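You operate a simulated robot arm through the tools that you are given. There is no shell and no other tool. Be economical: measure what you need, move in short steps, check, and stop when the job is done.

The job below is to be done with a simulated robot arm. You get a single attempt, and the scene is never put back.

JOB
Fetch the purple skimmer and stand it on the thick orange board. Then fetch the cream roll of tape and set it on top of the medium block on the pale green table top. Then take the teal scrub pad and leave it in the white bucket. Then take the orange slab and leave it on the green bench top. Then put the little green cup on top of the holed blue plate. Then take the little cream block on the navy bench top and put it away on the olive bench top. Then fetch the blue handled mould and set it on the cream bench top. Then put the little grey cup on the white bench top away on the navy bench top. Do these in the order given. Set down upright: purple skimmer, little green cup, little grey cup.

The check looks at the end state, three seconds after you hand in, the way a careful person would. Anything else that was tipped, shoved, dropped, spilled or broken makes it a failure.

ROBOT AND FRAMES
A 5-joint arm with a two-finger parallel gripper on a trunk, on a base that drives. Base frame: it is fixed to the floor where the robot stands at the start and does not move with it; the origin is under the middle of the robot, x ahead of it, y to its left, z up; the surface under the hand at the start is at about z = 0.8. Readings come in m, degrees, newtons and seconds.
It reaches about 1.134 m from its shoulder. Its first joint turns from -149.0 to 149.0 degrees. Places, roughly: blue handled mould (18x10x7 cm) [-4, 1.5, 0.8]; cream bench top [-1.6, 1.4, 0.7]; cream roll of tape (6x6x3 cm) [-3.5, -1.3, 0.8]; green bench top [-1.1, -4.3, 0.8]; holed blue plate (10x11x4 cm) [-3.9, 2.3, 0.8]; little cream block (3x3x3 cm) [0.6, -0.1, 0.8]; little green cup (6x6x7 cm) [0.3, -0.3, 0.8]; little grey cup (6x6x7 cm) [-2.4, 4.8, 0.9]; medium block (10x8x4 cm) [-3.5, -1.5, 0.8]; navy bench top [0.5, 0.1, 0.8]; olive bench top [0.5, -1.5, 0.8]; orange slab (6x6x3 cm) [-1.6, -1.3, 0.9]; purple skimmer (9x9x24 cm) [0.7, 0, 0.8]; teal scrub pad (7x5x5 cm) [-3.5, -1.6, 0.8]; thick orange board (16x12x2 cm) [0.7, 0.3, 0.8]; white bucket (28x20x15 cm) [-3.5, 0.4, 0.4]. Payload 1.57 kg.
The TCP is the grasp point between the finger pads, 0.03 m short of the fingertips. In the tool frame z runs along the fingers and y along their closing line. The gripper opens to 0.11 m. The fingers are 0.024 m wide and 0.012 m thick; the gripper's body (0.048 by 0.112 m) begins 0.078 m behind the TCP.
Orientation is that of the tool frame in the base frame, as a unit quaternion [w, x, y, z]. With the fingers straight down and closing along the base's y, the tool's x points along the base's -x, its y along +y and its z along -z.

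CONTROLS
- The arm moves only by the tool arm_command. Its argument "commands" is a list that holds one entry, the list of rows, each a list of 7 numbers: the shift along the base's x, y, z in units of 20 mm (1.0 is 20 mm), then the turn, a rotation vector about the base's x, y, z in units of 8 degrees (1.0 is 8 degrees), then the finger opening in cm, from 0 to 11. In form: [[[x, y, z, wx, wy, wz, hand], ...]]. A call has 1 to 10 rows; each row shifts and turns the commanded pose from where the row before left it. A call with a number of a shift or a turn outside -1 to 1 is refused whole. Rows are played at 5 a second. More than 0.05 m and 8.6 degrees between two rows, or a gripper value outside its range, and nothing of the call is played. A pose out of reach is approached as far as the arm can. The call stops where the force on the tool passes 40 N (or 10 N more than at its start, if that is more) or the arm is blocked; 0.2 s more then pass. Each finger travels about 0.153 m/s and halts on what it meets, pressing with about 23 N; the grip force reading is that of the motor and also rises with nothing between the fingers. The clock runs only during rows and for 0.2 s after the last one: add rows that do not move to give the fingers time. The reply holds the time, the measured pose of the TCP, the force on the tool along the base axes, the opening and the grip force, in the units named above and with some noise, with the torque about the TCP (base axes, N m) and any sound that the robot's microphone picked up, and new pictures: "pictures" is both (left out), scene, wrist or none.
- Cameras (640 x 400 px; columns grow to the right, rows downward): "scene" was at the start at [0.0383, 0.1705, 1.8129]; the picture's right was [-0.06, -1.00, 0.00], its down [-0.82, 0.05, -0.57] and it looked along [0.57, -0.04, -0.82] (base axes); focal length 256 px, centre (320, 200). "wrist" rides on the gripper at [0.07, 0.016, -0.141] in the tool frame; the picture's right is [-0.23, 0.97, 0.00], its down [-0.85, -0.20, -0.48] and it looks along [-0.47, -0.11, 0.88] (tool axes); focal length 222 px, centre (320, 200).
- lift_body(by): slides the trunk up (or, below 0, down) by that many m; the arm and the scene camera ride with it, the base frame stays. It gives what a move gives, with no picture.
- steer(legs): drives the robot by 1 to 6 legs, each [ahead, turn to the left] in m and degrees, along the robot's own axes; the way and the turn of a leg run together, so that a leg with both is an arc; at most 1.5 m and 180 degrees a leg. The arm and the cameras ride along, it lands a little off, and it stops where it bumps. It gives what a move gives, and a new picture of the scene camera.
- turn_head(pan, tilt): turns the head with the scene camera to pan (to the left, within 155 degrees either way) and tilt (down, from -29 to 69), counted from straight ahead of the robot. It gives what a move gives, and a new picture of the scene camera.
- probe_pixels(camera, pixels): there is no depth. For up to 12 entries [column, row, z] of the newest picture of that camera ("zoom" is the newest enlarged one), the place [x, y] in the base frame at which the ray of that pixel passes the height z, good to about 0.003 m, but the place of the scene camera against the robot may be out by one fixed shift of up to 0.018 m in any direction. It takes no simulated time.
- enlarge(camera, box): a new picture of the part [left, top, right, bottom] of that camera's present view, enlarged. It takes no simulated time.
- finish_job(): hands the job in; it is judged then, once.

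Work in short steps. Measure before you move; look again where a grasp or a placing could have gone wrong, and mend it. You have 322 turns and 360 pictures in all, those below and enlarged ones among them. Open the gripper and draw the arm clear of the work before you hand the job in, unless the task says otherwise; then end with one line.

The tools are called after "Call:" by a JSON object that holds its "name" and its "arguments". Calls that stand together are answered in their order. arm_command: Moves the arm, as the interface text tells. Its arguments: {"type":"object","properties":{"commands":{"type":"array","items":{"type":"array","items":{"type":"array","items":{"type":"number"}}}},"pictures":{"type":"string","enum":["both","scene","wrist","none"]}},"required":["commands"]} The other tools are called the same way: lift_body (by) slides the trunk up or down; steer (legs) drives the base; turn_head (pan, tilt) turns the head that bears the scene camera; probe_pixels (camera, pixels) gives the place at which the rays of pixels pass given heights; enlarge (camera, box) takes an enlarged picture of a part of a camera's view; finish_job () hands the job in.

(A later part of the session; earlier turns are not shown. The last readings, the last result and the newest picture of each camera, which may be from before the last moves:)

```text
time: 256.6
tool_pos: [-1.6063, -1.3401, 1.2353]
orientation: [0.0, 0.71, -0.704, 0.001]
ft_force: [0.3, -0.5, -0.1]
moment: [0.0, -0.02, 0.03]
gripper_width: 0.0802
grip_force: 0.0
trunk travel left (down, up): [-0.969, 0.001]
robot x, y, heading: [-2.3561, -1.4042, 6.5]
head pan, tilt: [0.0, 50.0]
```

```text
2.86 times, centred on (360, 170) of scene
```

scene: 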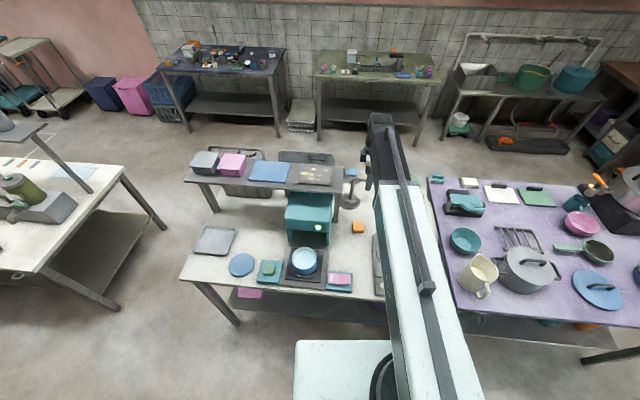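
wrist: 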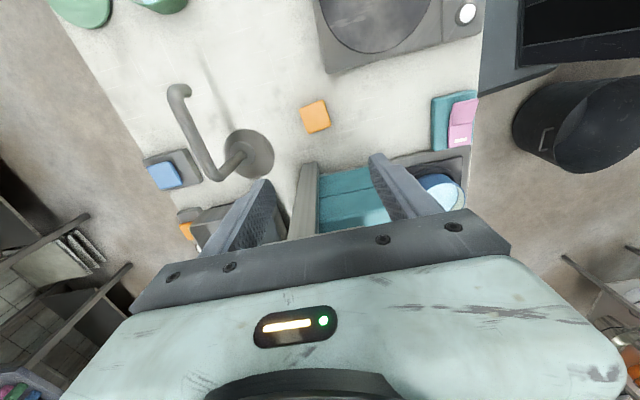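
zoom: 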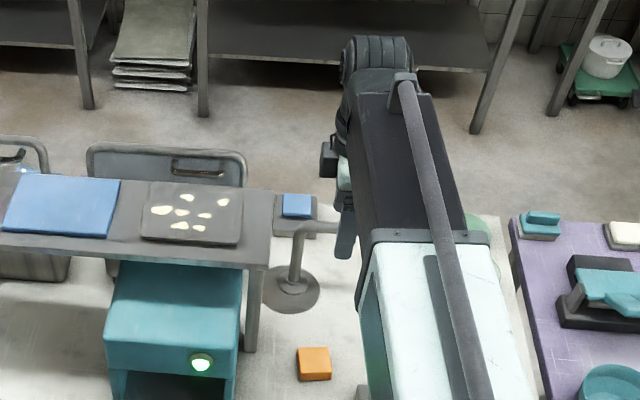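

Call:
{"name": "probe_pixels", "arguments": {"camera": "zoom", "pixels": [[251, 350, 0.85], [251, 350, 0.87], [258, 270, 1.05], [258, 270, 1.1], [258, 270, 1.15], [266, 266, 1.1], [274, 192, 1.1], [266, 266, 1.15], [274, 192, 1.15], [314, 360, 0.87]]}}

```text
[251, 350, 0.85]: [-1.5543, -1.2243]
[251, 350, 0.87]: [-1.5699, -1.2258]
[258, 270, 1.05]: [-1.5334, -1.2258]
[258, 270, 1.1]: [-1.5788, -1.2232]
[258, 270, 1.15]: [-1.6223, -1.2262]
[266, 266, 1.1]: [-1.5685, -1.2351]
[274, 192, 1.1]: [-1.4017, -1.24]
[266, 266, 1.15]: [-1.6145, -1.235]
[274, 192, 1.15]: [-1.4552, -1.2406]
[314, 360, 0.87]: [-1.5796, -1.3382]
```

The shelf end is at y about -1.25, which leaves about 4 cm beside the boom. I'll align the tool, lower 0.25 m and look.

Call:
{"name": "arm_command", "arguments": {"commands": [[[0.5, 0, 0, 0, 0, 1, 8]]], "pictures": "none"}}

Call:
{"name": "lift_body", "arguments": {"by": -0.25}}

Call:
{"name": "arm_command", "arguments": {"commands": [[[0, 0, 0, 0, 0, 0, 8]]]}}

Call:
{"name": "enlarge", "arguments": {"camera": "wrist", "box": [220, 80, 420, 220]}}

```text
time: 257.1
tool_pos: [-1.5964, -1.3403, 1.2353]
orientation: [0.0, 0.757, -0.653, 0.0]
ft_force: [-0.1, -0.3, -0.5]
moment: [-0.02, 0.01, 0.05]
gripper_width: 0.0799
grip_force: 0.0
trunk travel left (down, up): [-0.969, 0.001]
robot x, y, heading: [-2.3551, -1.3993, 6.2]
head pan, tilt: [0.0, 50.0]
```

```text
time: 259.6
tool_pos: [-1.597, -1.3411, 0.9865]
orientation: [0.0, 0.757, -0.653, 0.0]
ft_force: [-0.3, 0.2, 1.3]
moment: [0.03, 0.0, -0.04]
gripper_width: 0.0799
grip_force: 0.1
trunk travel left (down, up): [-0.719, 0.251]
robot x, y, heading: [-2.3535, -1.406, 6.5]
head pan, tilt: [0.0, 50.0]
```

```text
time: 260.0
tool_pos: [-1.5964, -1.3387, 0.9866]
orientation: [0.0, 0.756, -0.654, 0.0]
ft_force: [0.1, -1.0, 0.0]
moment: [0.01, 0.01, -0.02]
gripper_width: 0.0798
grip_force: 0.1
trunk travel left (down, up): [-0.719, 0.251]
robot x, y, heading: [-2.3577, -1.4009, 6.4]
head pan, tilt: [0.0, 50.0]
```

scene: 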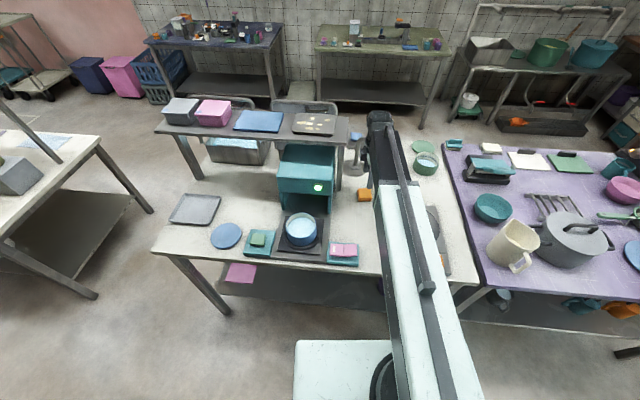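
wrist: 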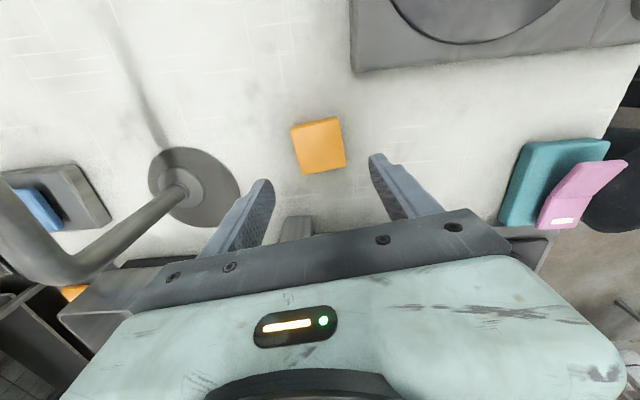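

```text
2.86 times, centred on (320, 150) of wrist
```

zoom: 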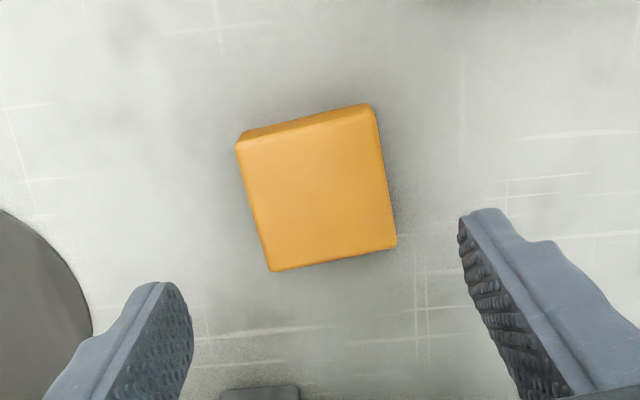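

Call:
{"name": "probe_pixels", "arguments": {"camera": "zoom", "pixels": [[318, 195, 0.88], [318, 195, 0.85], [238, 150, 0.88], [375, 118, 0.88], [396, 245, 0.88], [271, 270, 0.88]]}}

```text
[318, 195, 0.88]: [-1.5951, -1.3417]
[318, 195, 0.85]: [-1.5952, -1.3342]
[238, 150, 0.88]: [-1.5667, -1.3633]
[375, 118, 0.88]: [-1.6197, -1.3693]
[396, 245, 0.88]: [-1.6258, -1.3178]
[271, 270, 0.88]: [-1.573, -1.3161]
```

The top is at z about 0.88, so the table is about 0.85. It's centred, so I'll lower to TCP about 0.890 and close.

Call:
{"name": "lift_body", "arguments": {"by": -0.085}}

Call:
{"name": "lift_body", "arguments": {"by": -0.01}}

Call:
{"name": "arm_command", "arguments": {"commands": [[[0, 0, 0, 0, 0, 0, 6.5], [0, 0, 0, 0, 0, 0, 5], [0, 0, 0, 0, 0, 0, 3.5], [0, 0, 0, 0, 0, 0, 3.5], [0, 0, 0, 0, 0, 0, 3.5]]], "pictures": "wrist"}}

```text
time: 261.2
tool_pos: [-1.5962, -1.3406, 0.9001]
orientation: [0.0, 0.757, -0.654, 0.0]
ft_force: [-0.1, -0.1, 0.6]
moment: [-0.02, -0.03, -0.02]
gripper_width: 0.0803
grip_force: 0.0
trunk travel left (down, up): [-0.634, 0.336]
robot x, y, heading: [-2.3496, -1.4042, 6.3]
head pan, tilt: [0.0, 50.0]
```

```text
time: 261.8
tool_pos: [-1.5972, -1.3388, 0.8924]
orientation: [0.0, 0.758, -0.653, 0.0]
ft_force: [0.4, -0.2, 0.1]
moment: [0.0, -0.03, 0.02]
gripper_width: 0.0799
grip_force: 0.1
trunk travel left (down, up): [-0.624, 0.346]
robot x, y, heading: [-2.3548, -1.4032, 6.5]
head pan, tilt: [0.0, 50.0]
```

```text
time: 263.0
tool_pos: [-1.5966, -1.34, 0.8902]
orientation: [0.0, 0.756, -0.654, 0.0]
ft_force: [-0.4, 0.0, 0.0]
moment: [-0.01, -0.03, -0.04]
gripper_width: 0.055
grip_force: 22.6
trunk travel left (down, up): [-0.624, 0.346]
robot x, y, heading: [-2.3554, -1.4027, 6.3]
head pan, tilt: [0.0, 50.0]
```

wrist: 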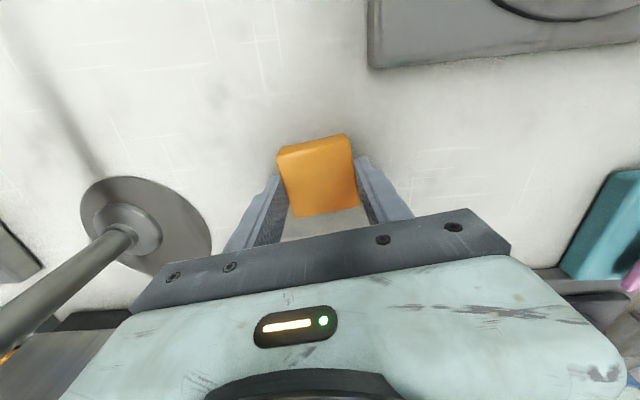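

Gripped at 5.5 cm. I'll lift fully and retract.

Call:
{"name": "lift_body", "arguments": {"by": 0.345}}

Call:
{"name": "arm_command", "arguments": {"commands": [[[-1, 0, 0, 0, 0, 0, 3.5], [-1, 0, 0, 0, 0, 0, 3.5], [-1, 0, 0, 0, 0, 0, 3.5], [-1, 0, 0, 0, 0, 0, 3.5], [-1, 0, 0, 0, 0, 0, 3.5], [-1, 0, 0, 0, 0, 0, 3.5], [-1, 0, 0, 0, 0, 0, 3.5], [-1, 0, 0, 0, 0, 0, 3.5]]], "pictures": "scene"}}

```text
time: 266.4
tool_pos: [-1.5964, -1.3397, 1.2363]
orientation: [0.0, 0.757, -0.653, 0.0]
ft_force: [-0.5, -0.4, -0.5]
moment: [0.01, 0.02, 0.03]
gripper_width: 0.055
grip_force: 23.0
trunk travel left (down, up): [-0.969, 0.001]
robot x, y, heading: [-2.3548, -1.4041, 6.3]
head pan, tilt: [0.0, 50.0]
```

```text
time: 268.2
tool_pos: [-1.7579, -1.3395, 1.236]
orientation: [-0.001, 0.757, -0.653, 0.0]
ft_force: [0.9, -1.0, 0.6]
moment: [0.03, -0.03, -0.03]
gripper_width: 0.055
grip_force: 22.9
trunk travel left (down, up): [-0.969, 0.001]
robot x, y, heading: [-2.3536, -1.4044, 6.7]
head pan, tilt: [0.0, 50.0]
```

scene: 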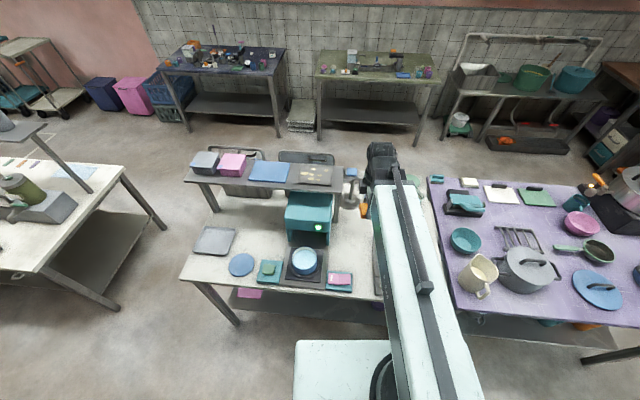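

Now I'll drive south out of the aisle and then east toward the green bench.

Call:
{"name": "steer", "arguments": {"legs": [[0, -96.5], [1.0, 0], [0.97, 0], [0, 90], [1.35, 0]]}}

```text
time: 292.4
tool_pos: [-0.3926, -3.3661, 1.236]
orientation: [0.0, 0.721, -0.693, -0.001]
ft_force: [-0.5, 0.4, -0.3]
moment: [0.04, -0.01, -0.03]
gripper_width: 0.0549
grip_force: 23.3
trunk travel left (down, up): [-0.969, 0.001]
robot x, y, heading: [-0.9888, -3.3695, 0.4]
head pan, tilt: [0.0, 50.0]
```

scene: 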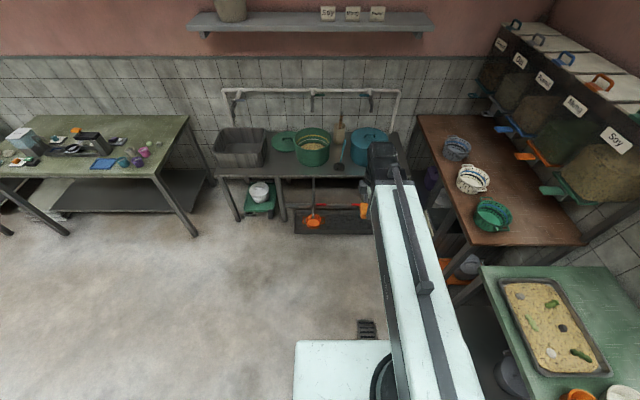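

Before turning I'll look at the bench with the head to choose a free place.

Call:
{"name": "turn_head", "arguments": {"pan": -85, "tilt": 55}}

Call:
{"name": "probe_pixels", "arguments": {"camera": "scene", "pixels": [[320, 200, 0.8], [250, 250, 0.8], [400, 200, 0.8], [320, 250, 0.8], [320, 280, 0.8], [280, 160, 0.8]]}}

```text
time: 293.9
tool_pos: [-0.3908, -3.3672, 1.2359]
orientation: [0.001, 0.721, -0.693, 0.0]
ft_force: [0.2, -0.3, -0.4]
moment: [-0.02, -0.02, 0.0]
gripper_width: 0.0552
grip_force: 23.0
trunk travel left (down, up): [-0.969, 0.001]
robot x, y, heading: [-0.9933, -3.3706, 0.6]
head pan, tilt: [-85.0, 55.0]
```

scene: 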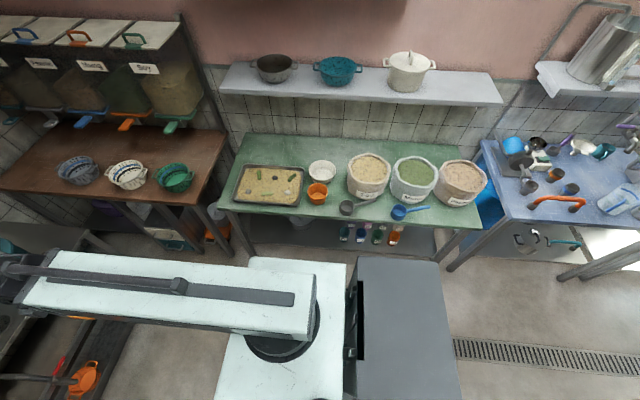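

```text
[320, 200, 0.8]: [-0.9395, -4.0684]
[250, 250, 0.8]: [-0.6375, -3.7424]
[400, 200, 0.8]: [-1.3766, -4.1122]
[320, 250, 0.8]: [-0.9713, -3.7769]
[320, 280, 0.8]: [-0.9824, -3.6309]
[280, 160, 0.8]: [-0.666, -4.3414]
```

Call:
{"name": "enlarge", "arguments": {"camera": "scene", "box": [220, 110, 500, 250]}}

Call:
{"name": "probe_pixels", "arguments": {"camera": "scene", "pixels": [[455, 212, 0.8], [432, 207, 0.8], [470, 222, 0.8], [478, 205, 0.8], [437, 222, 0.8], [340, 160, 0.8], [340, 150, 0.8], [335, 172, 0.84], [366, 190, 0.8], [336, 190, 0.8]]}}

```text
2.29 times, centred on (360, 180) of scene
```

zoom: 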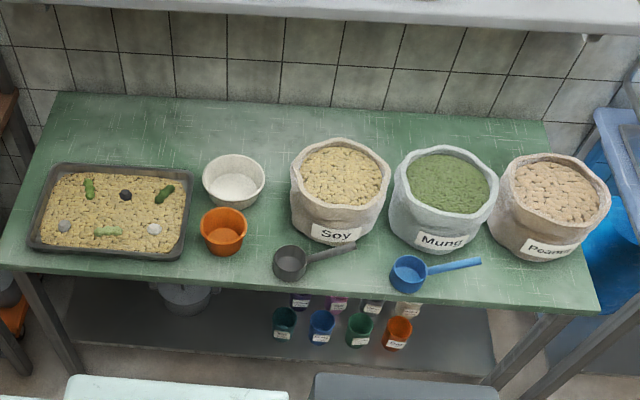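

```text
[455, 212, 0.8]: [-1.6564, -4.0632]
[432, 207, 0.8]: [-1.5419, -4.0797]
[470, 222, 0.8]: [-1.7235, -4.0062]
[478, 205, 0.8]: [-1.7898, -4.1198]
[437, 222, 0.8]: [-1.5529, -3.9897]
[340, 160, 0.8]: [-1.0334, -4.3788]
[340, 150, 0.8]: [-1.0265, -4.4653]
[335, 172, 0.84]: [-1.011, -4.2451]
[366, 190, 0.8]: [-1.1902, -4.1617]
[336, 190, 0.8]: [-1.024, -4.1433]
```

The free spots are the right front corner (zoom (535,285)) or the back strip. I'll check sack rim positions for clearance at the right front.

Call:
{"name": "probe_pixels", "arguments": {"camera": "zoom", "pixels": [[535, 285, 0.8], [545, 262, 0.8], [550, 215, 0.95], [550, 215, 1.0], [550, 215, 1.05], [480, 263, 0.82], [598, 307, 0.8], [495, 225, 0.85], [535, 309, 0.8], [490, 262, 0.8]]}}

```text
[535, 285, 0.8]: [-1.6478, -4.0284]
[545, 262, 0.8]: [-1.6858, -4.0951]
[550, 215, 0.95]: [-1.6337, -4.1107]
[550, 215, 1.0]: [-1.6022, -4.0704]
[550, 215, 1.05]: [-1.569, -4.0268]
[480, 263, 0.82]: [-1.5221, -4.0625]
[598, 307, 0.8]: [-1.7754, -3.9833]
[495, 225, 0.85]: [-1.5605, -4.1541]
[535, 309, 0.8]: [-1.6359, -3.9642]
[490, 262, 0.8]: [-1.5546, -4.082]
```

Sack rims are at z about 0.95 and y about -4.11, so (-1.655,-4.04) is usable with closing along x. I'll reverse 0.66 m, face the bench and rotate the tool by -92°.

Call:
{"name": "steer", "arguments": {"legs": [[-0.66, 0], [0, -90.5]]}}

Call:
{"name": "turn_head", "arguments": {"pan": 0, "tilt": 50}}

Call:
{"name": "arm_command", "arguments": {"commands": [[[0, 0, 0, 0, 0, -1, 3.5], [0, 0, 0, 0, 0, -1, 3.5], [0, 0, 0, 0, 0, -1, 3.5], [0, 0, 0, 0, 0, -1, 3.5], [0, 0, 0, 0, 0, -1, 3.5], [0, 0, 0, 0, 0, -1, 3.5], [0, 0, 0, 0, 0, -1, 3.5], [0, 0, 0, 0, 0, -1, 3.5], [0, 0, 0, 0, 0, -1, 3.5], [0, 0, 0, 0, 0, -1, 3.5]]], "pictures": "none"}}

Call:
{"name": "arm_command", "arguments": {"commands": [[[0, 0, 0, 0, 0, -1, 3.5], [0, 0, 0, 0, 0, -0.5, 3.5]]]}}

```text
time: 301.4
tool_pos: [-1.6472, -3.9789, 1.2348]
orientation: [0.001, -0.014, 1.0, 0.0]
ft_force: [-0.1, -0.6, -0.9]
moment: [0.0, 0.03, -0.03]
gripper_width: 0.0551
grip_force: 23.3
trunk travel left (down, up): [-0.969, 0.001]
robot x, y, heading: [-1.6225, -3.3792, -89.2]
head pan, tilt: [-85.0, 55.0]
```

scene: 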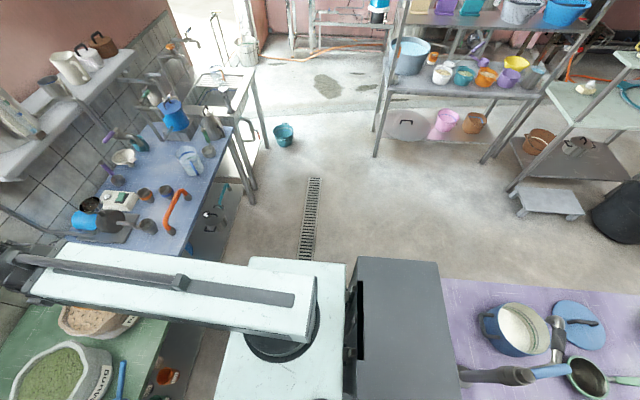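

```text
time: 303.0
tool_pos: [-1.6458, -3.9782, 1.235]
orientation: [0.0, -0.014, 1.0, 0.0]
ft_force: [-1.0, 0.3, -0.4]
moment: [0.01, 0.01, -0.03]
gripper_width: 0.0553
grip_force: 23.2
trunk travel left (down, up): [-0.969, 0.001]
robot x, y, heading: [-1.6287, -3.3798, -89.4]
head pan, tilt: [0.0, 50.0]
```

scene: 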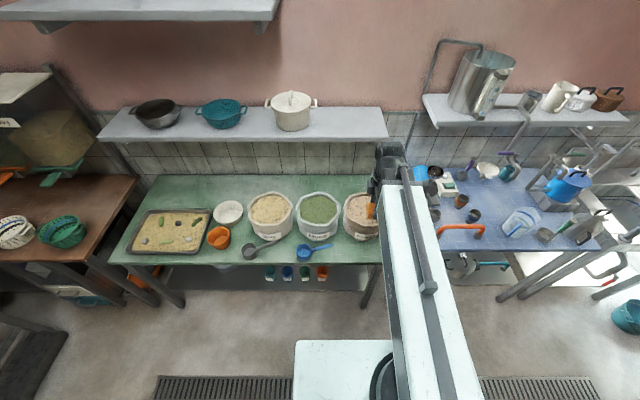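

```text
time: 305.2
tool_pos: [-1.6475, -3.9788, 1.2365]
orientation: [-0.001, 0.633, 0.774, -0.001]
ft_force: [0.8, 0.0, 0.7]
moment: [0.01, 0.02, 0.02]
gripper_width: 0.0552
grip_force: 22.6
trunk travel left (down, up): [-0.969, 0.001]
robot x, y, heading: [-1.6261, -3.3805, -89.5]
head pan, tilt: [0.0, 50.0]
```

```text
time: 305.8
tool_pos: [-1.6481, -3.9773, 1.2366]
orientation: [0.001, 0.71, 0.704, -0.001]
ft_force: [-0.7, 0.4, 0.0]
moment: [-0.01, 0.02, 0.0]
gripper_width: 0.0551
grip_force: 22.8
trunk travel left (down, up): [-0.969, 0.001]
robot x, y, heading: [-1.6219, -3.3798, -89.5]
head pan, tilt: [0.0, 50.0]
```

scene: 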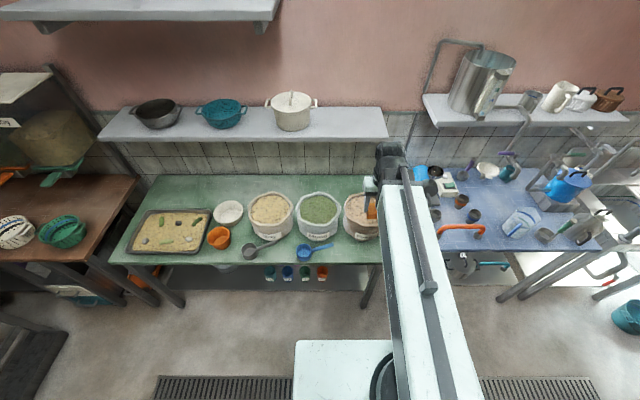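
wrist: 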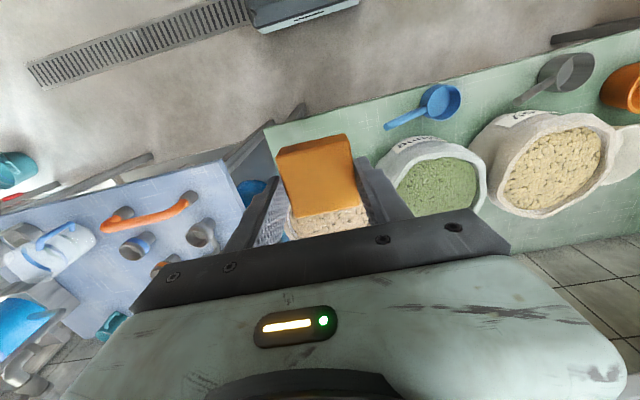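

I'll measure the bench corner and edge in the wrist view.

Call:
{"name": "probe_pixels", "arguments": {"camera": "wrist", "pixels": [[268, 128, 0.8], [400, 97, 0.8], [385, 124, 0.82], [290, 215, 0.95], [370, 200, 0.95], [400, 150, 0.95], [310, 140, 0.8]]}}

```text
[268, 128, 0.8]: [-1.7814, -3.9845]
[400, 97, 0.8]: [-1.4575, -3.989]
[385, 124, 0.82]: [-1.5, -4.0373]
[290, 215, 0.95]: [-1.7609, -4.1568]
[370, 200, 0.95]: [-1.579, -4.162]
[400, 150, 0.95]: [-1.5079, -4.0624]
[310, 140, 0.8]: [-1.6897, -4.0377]
```

Front edge is y = -3.986. Target for the slab is (-1.66,-4.045). I'll move there and lower most of the way.

Call:
{"name": "arm_command", "arguments": {"commands": [[[-0.15, -0.85, 0, 0, 0, 0, 3.5], [-0.15, -0.85, 0, 0, 0, 0, 3.5], [-0.15, -0.85, 0, 0, 0, 0, 3.5], [-0.15, -0.85, 0, 0, 0, 0, 3.5], [0, 0, 0, 0, 0, 0, 3.5]]], "pictures": "none"}}

Call:
{"name": "lift_body", "arguments": {"by": -0.3}}

Call:
{"name": "arm_command", "arguments": {"commands": [[[0, 0, 0, 0, 0, 0, 3.5]]]}}

```text
time: 307.0
tool_pos: [-1.659, -4.0461, 1.2363]
orientation: [0.0, 0.71, 0.705, 0.0]
ft_force: [0.6, 0.2, -0.1]
moment: [-0.05, 0.02, -0.05]
gripper_width: 0.055
grip_force: 22.9
trunk travel left (down, up): [-0.969, 0.001]
robot x, y, heading: [-1.6252, -3.3778, -89.5]
head pan, tilt: [0.0, 50.0]
```

```text
time: 310.0
tool_pos: [-1.6588, -4.0456, 0.9355]
orientation: [0.0, 0.709, 0.705, 0.0]
ft_force: [0.6, -0.3, -1.6]
moment: [0.0, 0.01, 0.01]
gripper_width: 0.0552
grip_force: 22.9
trunk travel left (down, up): [-0.669, 0.301]
robot x, y, heading: [-1.6252, -3.3738, -89.5]
head pan, tilt: [0.0, 50.0]
```

```text
time: 310.4
tool_pos: [-1.6585, -4.0445, 0.9357]
orientation: [0.0, 0.709, 0.705, 0.001]
ft_force: [-0.1, 0.3, -1.2]
moment: [0.01, 0.0, 0.01]
gripper_width: 0.0548
grip_force: 23.0
trunk travel left (down, up): [-0.669, 0.301]
robot x, y, heading: [-1.6277, -3.3783, -89.1]
head pan, tilt: [0.0, 50.0]
```

scene: 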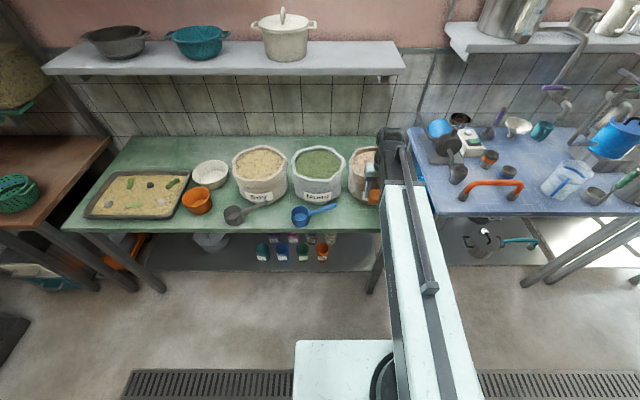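
wrist: 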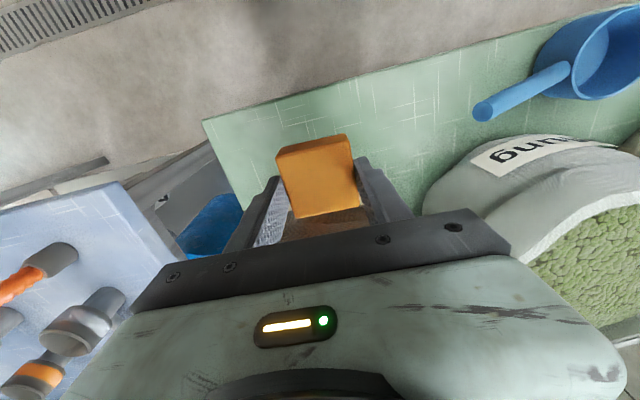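

Clear so far. I'll lower in steps to about 0.845.

Call:
{"name": "lift_body", "arguments": {"by": -0.08}}

Call:
{"name": "lift_body", "arguments": {"by": -0.01}}

Call:
{"name": "arm_command", "arguments": {"commands": [[[0, 0, 0, 0, 0, 0, 3.5]]], "pictures": "wrist"}}

```text
time: 311.6
tool_pos: [-1.6589, -4.0461, 0.8563]
orientation: [0.0, 0.709, 0.705, 0.0]
ft_force: [-0.2, -1.1, 0.4]
moment: [0.03, 0.01, 0.02]
gripper_width: 0.0551
grip_force: 22.5
trunk travel left (down, up): [-0.589, 0.381]
robot x, y, heading: [-1.6283, -3.3765, -89.5]
head pan, tilt: [0.0, 50.0]
```

```text
time: 312.1
tool_pos: [-1.6585, -4.0447, 0.8462]
orientation: [0.0, 0.709, 0.705, 0.0]
ft_force: [-0.4, -0.6, -0.4]
moment: [0.0, 0.0, 0.01]
gripper_width: 0.0551
grip_force: 22.6
trunk travel left (down, up): [-0.579, 0.391]
robot x, y, heading: [-1.6228, -3.3756, -89.5]
head pan, tilt: [0.0, 50.0]
```

```text
time: 312.5
tool_pos: [-1.658, -4.0451, 0.8457]
orientation: [0.001, 0.709, 0.705, 0.0]
ft_force: [-0.2, 0.0, -0.7]
moment: [0.0, -0.01, -0.02]
gripper_width: 0.0551
grip_force: 23.4
trunk travel left (down, up): [-0.579, 0.391]
robot x, y, heading: [-1.6215, -3.3785, -89.5]
head pan, tilt: [0.0, 50.0]
```

wrist: 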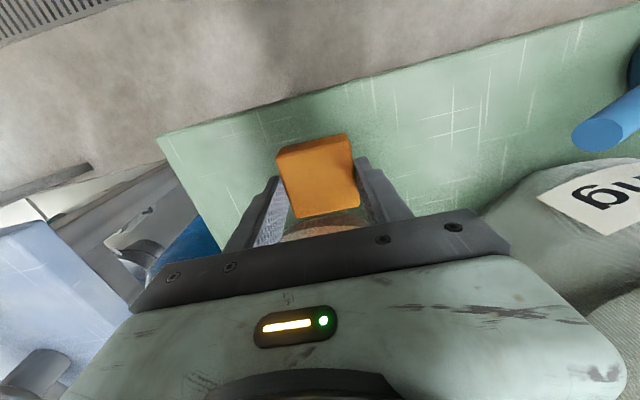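

Call:
{"name": "lift_body", "arguments": {"by": -0.003}}

Call:
{"name": "lift_body", "arguments": {"by": -0.003}}

```text
time: 313.1
tool_pos: [-1.6581, -4.0455, 0.8425]
orientation: [0.0, 0.709, 0.705, 0.0]
ft_force: [0.1, 1.3, -0.3]
moment: [0.01, 0.03, -0.03]
gripper_width: 0.0553
grip_force: 22.4
trunk travel left (down, up): [-0.576, 0.394]
robot x, y, heading: [-1.624, -3.3766, -89.4]
head pan, tilt: [0.0, 50.0]
```

```text
time: 313.6
tool_pos: [-1.6588, -4.0462, 0.8399]
orientation: [-0.001, 0.709, 0.705, 0.0]
ft_force: [-0.4, -0.2, -1.0]
moment: [-0.01, -0.01, -0.02]
gripper_width: 0.055
grip_force: 23.4
trunk travel left (down, up): [-0.573, 0.397]
robot x, y, heading: [-1.6218, -3.3767, -89.1]
head pan, tilt: [0.0, 50.0]
```

Call:
{"name": "lift_body", "arguments": {"by": -0.002}}

Call:
{"name": "lift_body", "arguments": {"by": -0.002}}

```text
time: 314.1
tool_pos: [-1.6588, -4.0458, 0.8374]
orientation: [-0.001, 0.709, 0.705, 0.0]
ft_force: [-0.6, -0.7, -0.7]
moment: [0.02, -0.01, 0.04]
gripper_width: 0.0549
grip_force: 23.1
trunk travel left (down, up): [-0.571, 0.399]
robot x, y, heading: [-1.6234, -3.3752, -89.6]
head pan, tilt: [0.0, 50.0]
```

```text
time: 314.6
tool_pos: [-1.6583, -4.0457, 0.8354]
orientation: [0.0, 0.709, 0.706, -0.001]
ft_force: [0.0, -0.3, -0.4]
moment: [0.0, 0.01, 0.0]
gripper_width: 0.0552
grip_force: 22.8
trunk travel left (down, up): [-0.569, 0.401]
robot x, y, heading: [-1.6271, -3.3768, -89.6]
head pan, tilt: [0.0, 50.0]
```

Call:
{"name": "lift_body", "arguments": {"by": -0.002}}

Call:
{"name": "lift_body", "arguments": {"by": -0.002}}

```text
time: 315.1
tool_pos: [-1.6587, -4.0473, 0.8337]
orientation: [0.0, 0.708, 0.706, 0.0]
ft_force: [0.0, -0.6, -0.4]
moment: [-0.01, -0.02, 0.01]
gripper_width: 0.0548
grip_force: 22.9
trunk travel left (down, up): [-0.567, 0.403]
robot x, y, heading: [-1.628, -3.3757, -89.5]
head pan, tilt: [0.0, 50.0]
```

```text
time: 315.7
tool_pos: [-1.6587, -4.0459, 0.8324]
orientation: [0.0, 0.709, 0.705, 0.0]
ft_force: [-0.3, -0.4, -0.3]
moment: [0.01, -0.01, -0.01]
gripper_width: 0.055
grip_force: 23.4
trunk travel left (down, up): [-0.565, 0.405]
robot x, y, heading: [-1.6264, -3.3749, -89.3]
head pan, tilt: [0.0, 50.0]
```

Call:
{"name": "lift_body", "arguments": {"by": -0.003}}

Call:
{"name": "lift_body", "arguments": {"by": -0.003}}

Call:
{"name": "arm_command", "arguments": {"commands": [[[0, 0, 0, 0, 0, 0, 3.5]]], "pictures": "both"}}

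```text
time: 316.2
tool_pos: [-1.6581, -4.0447, 0.8288]
orientation: [-0.001, 0.709, 0.705, 0.001]
ft_force: [0.1, -0.8, -0.9]
moment: [0.02, 0.03, -0.01]
gripper_width: 0.0553
grip_force: 23.1
trunk travel left (down, up): [-0.562, 0.408]
robot x, y, heading: [-1.6262, -3.3739, -89.3]
head pan, tilt: [0.0, 50.0]
```

```text
time: 316.7
tool_pos: [-1.6597, -4.0458, 0.8266]
orientation: [0.0, 0.708, 0.706, 0.001]
ft_force: [-0.5, 0.7, -0.2]
moment: [-0.02, 0.02, -0.01]
gripper_width: 0.0549
grip_force: 23.6
trunk travel left (down, up): [-0.559, 0.411]
robot x, y, heading: [-1.6255, -3.378, -89.6]
head pan, tilt: [0.0, 50.0]
```

```text
time: 317.1
tool_pos: [-1.6577, -4.0454, 0.8259]
orientation: [0.0, 0.709, 0.706, 0.0]
ft_force: [-0.4, 0.5, -0.9]
moment: [-0.06, 0.0, -0.01]
gripper_width: 0.0548
grip_force: 22.8
trunk travel left (down, up): [-0.559, 0.411]
robot x, y, heading: [-1.6218, -3.3802, -89.3]
head pan, tilt: [0.0, 50.0]
```

scene: 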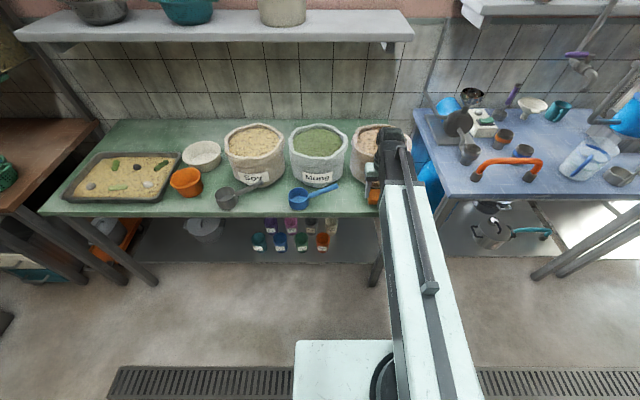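
wrist: 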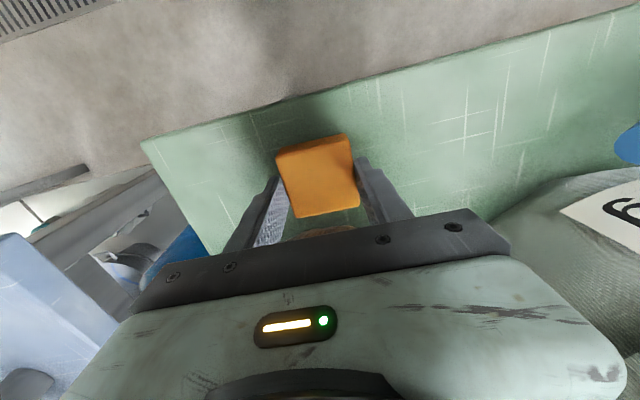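

Call:
{"name": "probe_pixels", "arguments": {"camera": "wrist", "pixels": [[142, 141, 0.8], [142, 141, 0.78], [142, 141, 0.76], [142, 141, 0.74], [300, 112, 0.8], [300, 112, 0.76]]}}

```text
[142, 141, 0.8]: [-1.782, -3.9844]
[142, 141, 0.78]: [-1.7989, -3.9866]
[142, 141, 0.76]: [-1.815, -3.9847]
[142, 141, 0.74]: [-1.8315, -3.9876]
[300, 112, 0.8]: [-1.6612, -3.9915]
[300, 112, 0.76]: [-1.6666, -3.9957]
```

Call:
{"name": "lift_body", "arguments": {"by": -0.002}}

Call:
{"name": "lift_body", "arguments": {"by": -0.002}}

Call:
{"name": "lift_body", "arguments": {"by": -0.002}}

```text
time: 317.6
tool_pos: [-1.6592, -4.0456, 0.8241]
orientation: [0.0, 0.708, 0.706, 0.0]
ft_force: [-0.5, -0.3, -0.8]
moment: [0.01, 0.02, 0.05]
gripper_width: 0.0552
grip_force: 23.3
trunk travel left (down, up): [-0.557, 0.413]
robot x, y, heading: [-1.6254, -3.3786, -89.3]
head pan, tilt: [0.0, 50.0]
```

```text
time: 318.1
tool_pos: [-1.6592, -4.0448, 0.8225]
orientation: [0.001, 0.709, 0.705, 0.0]
ft_force: [0.4, 0.1, -1.5]
moment: [-0.01, 0.0, -0.03]
gripper_width: 0.055
grip_force: 22.8
trunk travel left (down, up): [-0.555, 0.415]
robot x, y, heading: [-1.6254, -3.3756, -89.3]
head pan, tilt: [0.0, 50.0]
```

```text
time: 318.7
tool_pos: [-1.6592, -4.0451, 0.8207]
orientation: [0.001, 0.708, 0.706, -0.002]
ft_force: [-1.2, -4.3, 16.2]
moment: [-0.01, 0.0, 0.01]
gripper_width: 0.0552
grip_force: 23.3
trunk travel left (down, up): [-0.553, 0.417]
robot x, y, heading: [-1.626, -3.3808, -89.4]
head pan, tilt: [0.0, 50.0]
```

Contact (16 N) at 0.821. I'll ease up 1.5 mm, open and rise.

Call:
{"name": "lift_body", "arguments": {"by": 0.0015}}

Call:
{"name": "arm_command", "arguments": {"commands": [[[0, 0, 0, 0, 0, 0, 5.8], [0, 0, 0, 0, 0, 0, 6.5], [0, 0, 0, 0, 0, 0, 7.5], [0, 0, 0, 0, 0, 0, 7.5]]], "pictures": "none"}}

Call:
{"name": "lift_body", "arguments": {"by": 0.3}}

Call:
{"name": "arm_command", "arguments": {"commands": [[[0, 0.8, 0, 0, 0, 0, 8], [0, 0.8, 0, 0, 0, 0, 8]]]}}

```text
time: 319.2
tool_pos: [-1.6573, -4.0451, 0.8206]
orientation: [0.0, 0.709, 0.705, 0.0]
ft_force: [0.3, -0.4, -0.4]
moment: [0.0, 0.01, 0.01]
gripper_width: 0.0548
grip_force: 22.8
trunk travel left (down, up): [-0.555, 0.415]
robot x, y, heading: [-1.6269, -3.3771, -89.4]
head pan, tilt: [0.0, 50.0]
```

```text
time: 320.2
tool_pos: [-1.6586, -4.0455, 0.8204]
orientation: [0.001, 0.709, 0.705, 0.0]
ft_force: [-0.2, 0.1, -0.5]
moment: [0.02, -0.03, 0.02]
gripper_width: 0.0749
grip_force: 0.0
trunk travel left (down, up): [-0.555, 0.415]
robot x, y, heading: [-1.6242, -3.3772, -89.4]
head pan, tilt: [0.0, 50.0]
```

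```text
time: 323.2
tool_pos: [-1.6585, -4.045, 1.1218]
orientation: [0.0, 0.709, 0.705, -0.001]
ft_force: [-0.2, -0.2, -0.3]
moment: [-0.03, 0.0, 0.02]
gripper_width: 0.075
grip_force: 0.0
trunk travel left (down, up): [-0.855, 0.115]
robot x, y, heading: [-1.6281, -3.3796, -89.4]
head pan, tilt: [0.0, 50.0]
```

```text
time: 323.8
tool_pos: [-1.6588, -4.0128, 1.1217]
orientation: [0.0, 0.709, 0.705, 0.001]
ft_force: [0.5, -0.4, 1.1]
moment: [0.01, 0.01, 0.02]
gripper_width: 0.0799
grip_force: 0.0
trunk travel left (down, up): [-0.855, 0.115]
robot x, y, heading: [-1.6203, -3.3783, -89.1]
head pan, tilt: [0.0, 50.0]
```

scene: 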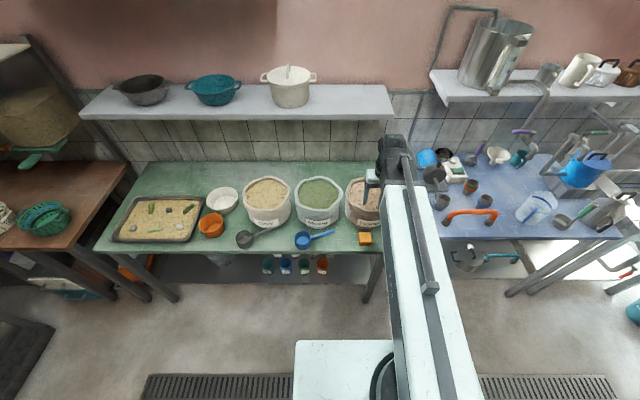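
wrist: 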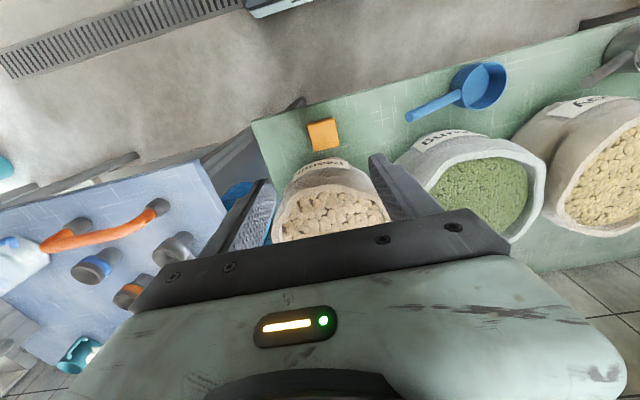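

The slab rests on the bench at wrist (322,134). Next is the little green cup on the navy bench; I'll raise the arm and drive back north.

Call:
{"name": "lift_body", "arguments": {"by": 0.114}}

Call:
{"name": "steer", "arguments": {"legs": [[0, 89.5], [1.0, 0], [0, 90], [1.5, 0], [1.4, 0]]}}

```text
time: 325.2
tool_pos: [-1.6595, -4.013, 1.2349]
orientation: [-0.001, 0.709, 0.705, 0.0]
ft_force: [1.1, -0.2, 0.4]
moment: [0.02, 0.0, 0.0]
gripper_width: 0.08
grip_force: 0.1
trunk travel left (down, up): [-0.969, 0.001]
robot x, y, heading: [-1.6279, -3.372, -89.4]
head pan, tilt: [0.0, 50.0]
```

```text
time: 351.5
tool_pos: [-0.3582, 0.0989, 1.2353]
orientation: [-0.001, -0.672, 0.741, 0.0]
ft_force: [-0.3, 0.6, 0.2]
moment: [0.01, -0.02, 0.0]
gripper_width: 0.0798
grip_force: 0.0
trunk travel left (down, up): [-0.969, 0.001]
robot x, y, heading: [-0.4455, -0.5353, 85.6]
head pan, tilt: [0.0, 50.0]
```

scene: 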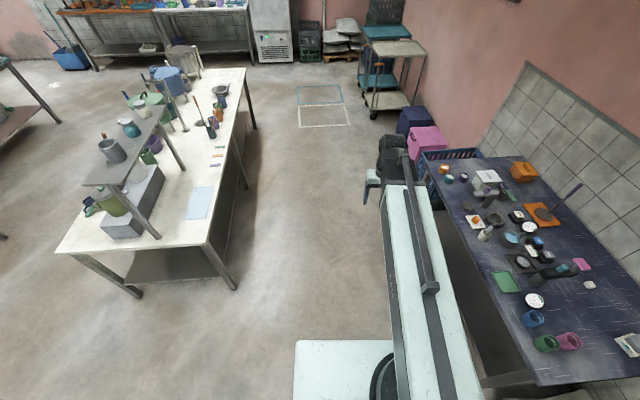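

The green cup is at (545,343), next to magenta and blue cups. I'll enlarge and measure.

Call:
{"name": "enlarge", "arguments": {"camera": "scene", "box": [480, 240, 640, 370]}}

Call:
{"name": "probe_pixels", "arguments": {"camera": "scene", "pixels": [[545, 341, 0.87], [568, 338, 0.87], [532, 316, 0.87], [540, 385, 0.8], [440, 170, 0.8], [575, 217, 1.05], [590, 285, 0.82], [628, 342, 0.85]]}}

```text
3.08 times, centred on (560, 305) of scene
```

zoom: 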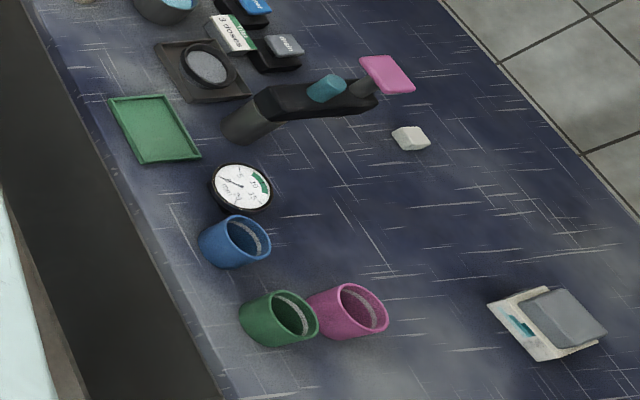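

```text
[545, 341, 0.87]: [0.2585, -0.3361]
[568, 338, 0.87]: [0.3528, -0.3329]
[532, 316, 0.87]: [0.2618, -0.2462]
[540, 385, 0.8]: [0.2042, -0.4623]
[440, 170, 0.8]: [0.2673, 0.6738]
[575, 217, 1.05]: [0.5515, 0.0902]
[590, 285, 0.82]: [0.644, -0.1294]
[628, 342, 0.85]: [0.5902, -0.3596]
```

Green cup is about (0.27,-0.35), with neighbours on its +x and +y sides, so I'll close along the diagonal (bearing -45°). Turning the base to face it.

Call:
{"name": "steer", "arguments": {"legs": [[0, -70]]}}

Call:
{"name": "arm_command", "arguments": {"commands": [[[0, 0, 0, 0, 0, 0, 8.5]]], "pictures": "wrist"}}

```text
time: 355.0
tool_pos: [0.1826, -0.4183, 1.2357]
orientation: [0.0, -0.111, 0.994, 0.0]
ft_force: [0.5, 0.1, -0.8]
moment: [-0.06, -0.01, -0.03]
gripper_width: 0.0803
grip_force: 0.0
trunk travel left (down, up): [-0.969, 0.001]
robot x, y, heading: [-0.4484, -0.5133, 14.4]
head pan, tilt: [0.0, 50.0]
```

scene: 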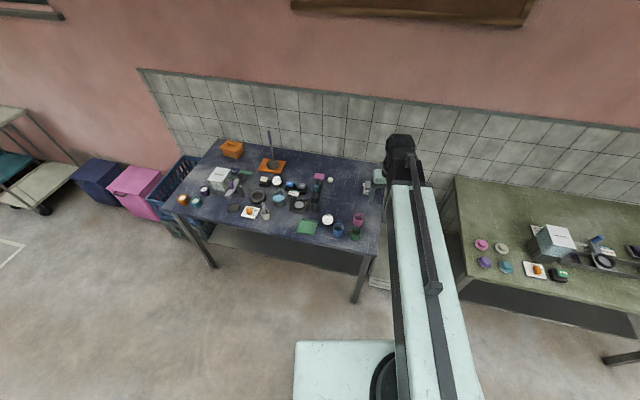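

```text
time: 355.4
tool_pos: [0.1817, -0.4188, 1.2349]
orientation: [0.0, -0.11, 0.994, -0.001]
ft_force: [0.1, -0.9, -0.8]
moment: [-0.01, -0.03, 0.01]
gripper_width: 0.085
grip_force: 0.1
trunk travel left (down, up): [-0.969, 0.001]
robot x, y, heading: [-0.4508, -0.5141, 14.1]
head pan, tilt: [0.0, 50.0]
```

wrist: 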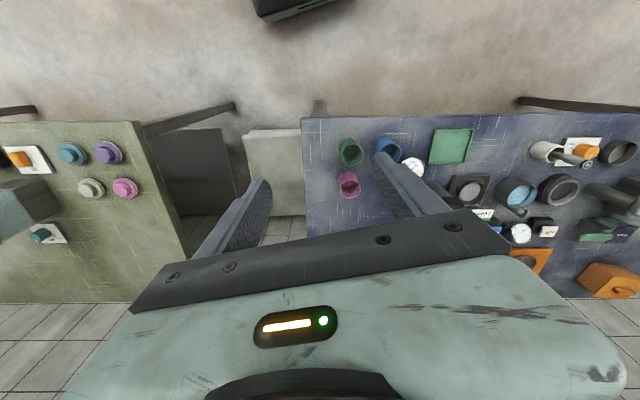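

Call:
{"name": "probe_pixels", "arguments": {"camera": "wrist", "pixels": [[351, 148, 0.87], [349, 182, 0.87], [388, 148, 0.87], [304, 118, 0.8]]}}

```text
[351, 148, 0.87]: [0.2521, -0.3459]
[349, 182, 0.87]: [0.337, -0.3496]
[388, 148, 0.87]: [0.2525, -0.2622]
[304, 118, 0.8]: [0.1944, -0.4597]
```

Call:
{"name": "arm_command", "arguments": {"commands": [[[0.95, 0.9, 0, 0, 0, 1, 9], [0.95, 0.9, 0, 0, 0, 1, 9], [0.95, 0.9, 0, 0, 0, 1, 9], [0.85, 0.9, 0, 0, 0, 1, 9], [0, 0, 0, 0, 0, 0.05, 9]]], "pictures": "none"}}

Call:
{"name": "lift_body", "arguments": {"by": -0.2}}

Call:
{"name": "arm_command", "arguments": {"commands": [[[0, 0, 0, 0, 0, 0, 9]]], "pictures": "wrist"}}

Call:
{"name": "enlarge", "arguments": {"camera": "wrist", "box": [220, 60, 420, 200]}}

```text
time: 356.6
tool_pos: [0.2562, -0.3474, 1.2344]
orientation: [0.0, -0.384, 0.923, 0.001]
ft_force: [-0.5, -0.3, -0.2]
moment: [-0.02, 0.0, -0.02]
gripper_width: 0.09
grip_force: 0.0
trunk travel left (down, up): [-0.969, 0.001]
robot x, y, heading: [-0.4494, -0.5178, 14.4]
head pan, tilt: [0.0, 50.0]
```

```text
time: 358.7
tool_pos: [0.257, -0.3473, 1.0355]
orientation: [0.0, -0.384, 0.924, 0.0]
ft_force: [-0.4, 0.0, -0.7]
moment: [0.0, -0.01, 0.0]
gripper_width: 0.0899
grip_force: 0.1
trunk travel left (down, up): [-0.769, 0.201]
robot x, y, heading: [-0.4448, -0.5119, 14.2]
head pan, tilt: [0.0, 50.0]
```

```text
time: 359.1
tool_pos: [0.2565, -0.3468, 1.0354]
orientation: [0.0, -0.384, 0.923, 0.001]
ft_force: [-1.1, 0.3, -0.1]
moment: [-0.01, 0.01, -0.01]
gripper_width: 0.09
grip_force: 0.1
trunk travel left (down, up): [-0.769, 0.201]
robot x, y, heading: [-0.4507, -0.5159, 14.2]
head pan, tilt: [0.0, 50.0]
```

wrist: 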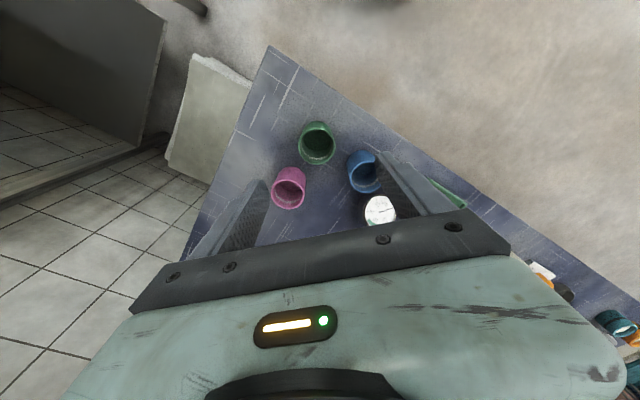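

```text
2.86 times, centred on (320, 130) of wrist
```

zoom: 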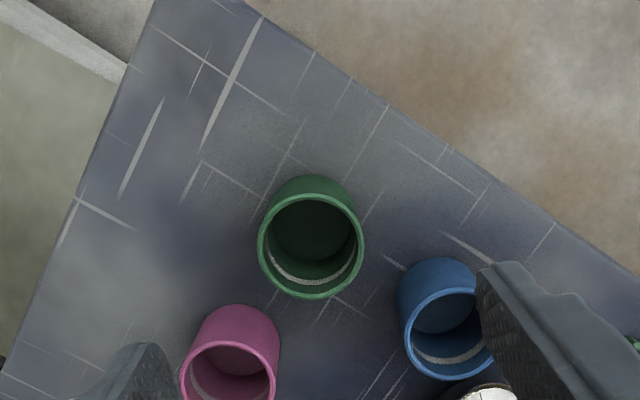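

Call:
{"name": "probe_pixels", "arguments": {"camera": "zoom", "pixels": [[311, 245, 0.87], [259, 245, 0.87], [364, 245, 0.87], [311, 193, 0.87], [311, 298, 0.87], [230, 372, 0.87], [452, 335, 0.87]]}}

```text
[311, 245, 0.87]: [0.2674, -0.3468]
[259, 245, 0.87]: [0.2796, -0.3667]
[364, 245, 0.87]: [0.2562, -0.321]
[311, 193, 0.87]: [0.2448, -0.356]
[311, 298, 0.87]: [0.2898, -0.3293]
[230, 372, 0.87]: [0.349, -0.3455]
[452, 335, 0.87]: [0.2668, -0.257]
```

Cup centre is (0.268,-0.345), about 5 cm across. I'll nudge +x and descend to TCP 0.845.

Call:
{"name": "arm_command", "arguments": {"commands": [[[0.55, 0.1, 0, 0, 0, 0, 9]]], "pictures": "none"}}

Call:
{"name": "lift_body", "arguments": {"by": -0.14}}

Call:
{"name": "arm_command", "arguments": {"commands": [[[0, 0, 0, 0, 0, 0, 9]]], "pictures": "wrist"}}

```text
time: 359.5
tool_pos: [0.2669, -0.3447, 1.0359]
orientation: [0.0, -0.383, 0.924, 0.0]
ft_force: [0.1, -0.5, -0.2]
moment: [0.05, 0.02, 0.02]
gripper_width: 0.0904
grip_force: 0.1
trunk travel left (down, up): [-0.769, 0.201]
robot x, y, heading: [-0.4477, -0.514, 14.3]
head pan, tilt: [0.0, 50.0]
```

```text
time: 361.2
tool_pos: [0.2677, -0.3446, 0.896]
orientation: [0.0, -0.384, 0.923, 0.0]
ft_force: [-0.2, 0.5, 1.0]
moment: [-0.03, -0.01, 0.04]
gripper_width: 0.0902
grip_force: 0.1
trunk travel left (down, up): [-0.629, 0.341]
robot x, y, heading: [-0.4488, -0.5148, 14.0]
head pan, tilt: [0.0, 50.0]
```

```text
time: 361.6
tool_pos: [0.2682, -0.3444, 0.8942]
orientation: [0.0, -0.383, 0.924, 0.0]
ft_force: [-0.4, -0.3, -0.4]
moment: [0.0, 0.02, -0.01]
gripper_width: 0.09
grip_force: 0.2
trunk travel left (down, up): [-0.629, 0.341]
robot x, y, heading: [-0.4486, -0.5174, 14.2]
head pan, tilt: [0.0, 50.0]
```

wrist: 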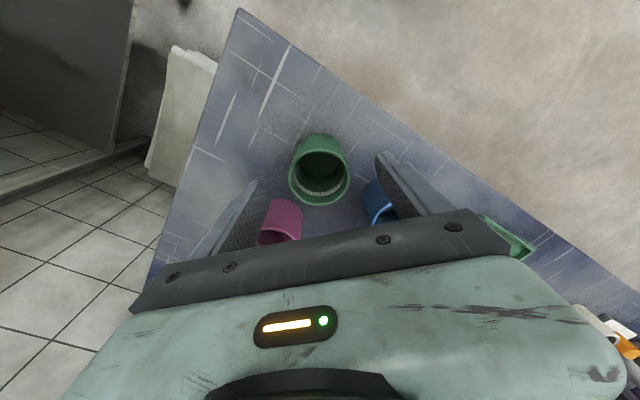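

Well centred. Lower and close.

Call:
{"name": "lift_body", "arguments": {"by": -0.048}}

Call:
{"name": "arm_command", "arguments": {"commands": [[[0, 0, 0, 0, 0, 0, 7], [0, 0, 0, 0, 0, 0, 5.5], [0, 0, 0, 0, 0, 0, 4], [0, 0, 0, 0, 0, 0, 4], [0, 0, 0, 0, 0, 0, 4]]], "pictures": "wrist"}}

Call:
{"name": "lift_body", "arguments": {"by": 0.38}}

Call:
{"name": "turn_head", "arguments": {"pan": 0, "tilt": 45}}

```text
time: 362.5
tool_pos: [0.2673, -0.344, 0.8465]
orientation: [0.0, -0.384, 0.923, 0.0]
ft_force: [0.8, -0.7, 0.3]
moment: [0.02, -0.05, -0.02]
gripper_width: 0.0899
grip_force: 0.0
trunk travel left (down, up): [-0.581, 0.389]
robot x, y, heading: [-0.4495, -0.5129, 14.1]
head pan, tilt: [0.0, 50.0]
```

```text
time: 363.7
tool_pos: [0.2671, -0.3441, 0.8474]
orientation: [0.0, -0.383, 0.924, -0.001]
ft_force: [0.0, 0.4, 1.0]
moment: [0.06, 0.05, -0.01]
gripper_width: 0.0528
grip_force: 22.9
trunk travel left (down, up): [-0.581, 0.389]
robot x, y, heading: [-0.4492, -0.517, 14.3]
head pan, tilt: [0.0, 50.0]
```

wrist: 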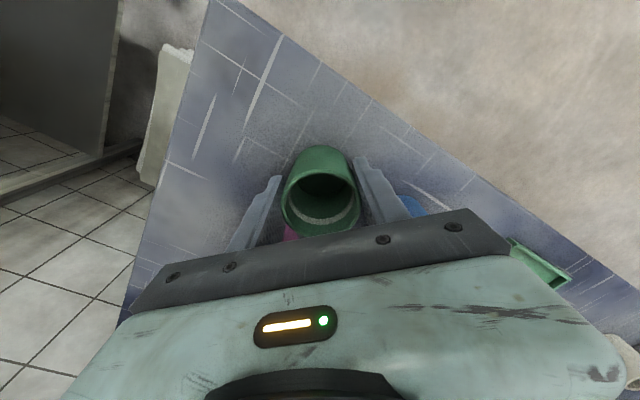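

```text
time: 367.4
tool_pos: [0.2676, -0.3447, 1.2272]
orientation: [0.0, -0.384, 0.924, 0.001]
ft_force: [1.0, 0.1, 0.0]
moment: [0.0, 0.02, 0.0]
gripper_width: 0.0528
grip_force: 23.1
trunk travel left (down, up): [-0.961, 0.009]
robot x, y, heading: [-0.4481, -0.5162, 14.1]
head pan, tilt: [0.0, 50.0]
```

```text
time: 368.0
tool_pos: [0.2687, -0.3448, 1.2262]
orientation: [0.0, -0.384, 0.923, 0.0]
ft_force: [0.4, 0.2, -0.7]
moment: [0.0, -0.01, -0.01]
gripper_width: 0.0528
grip_force: 22.9
trunk travel left (down, up): [-0.961, 0.009]
robot x, y, heading: [-0.4456, -0.5142, 14.1]
head pan, tilt: [0.0, 45.0]
```

scene: 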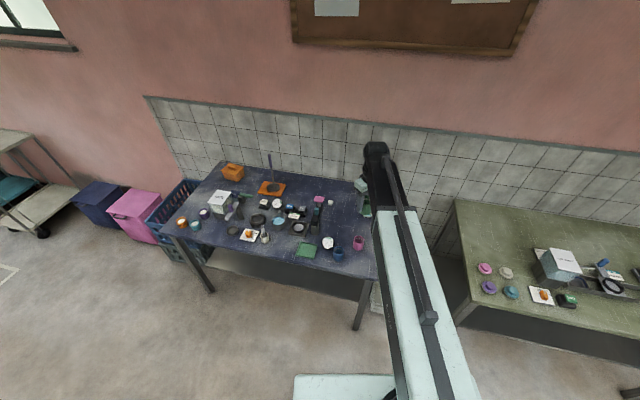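

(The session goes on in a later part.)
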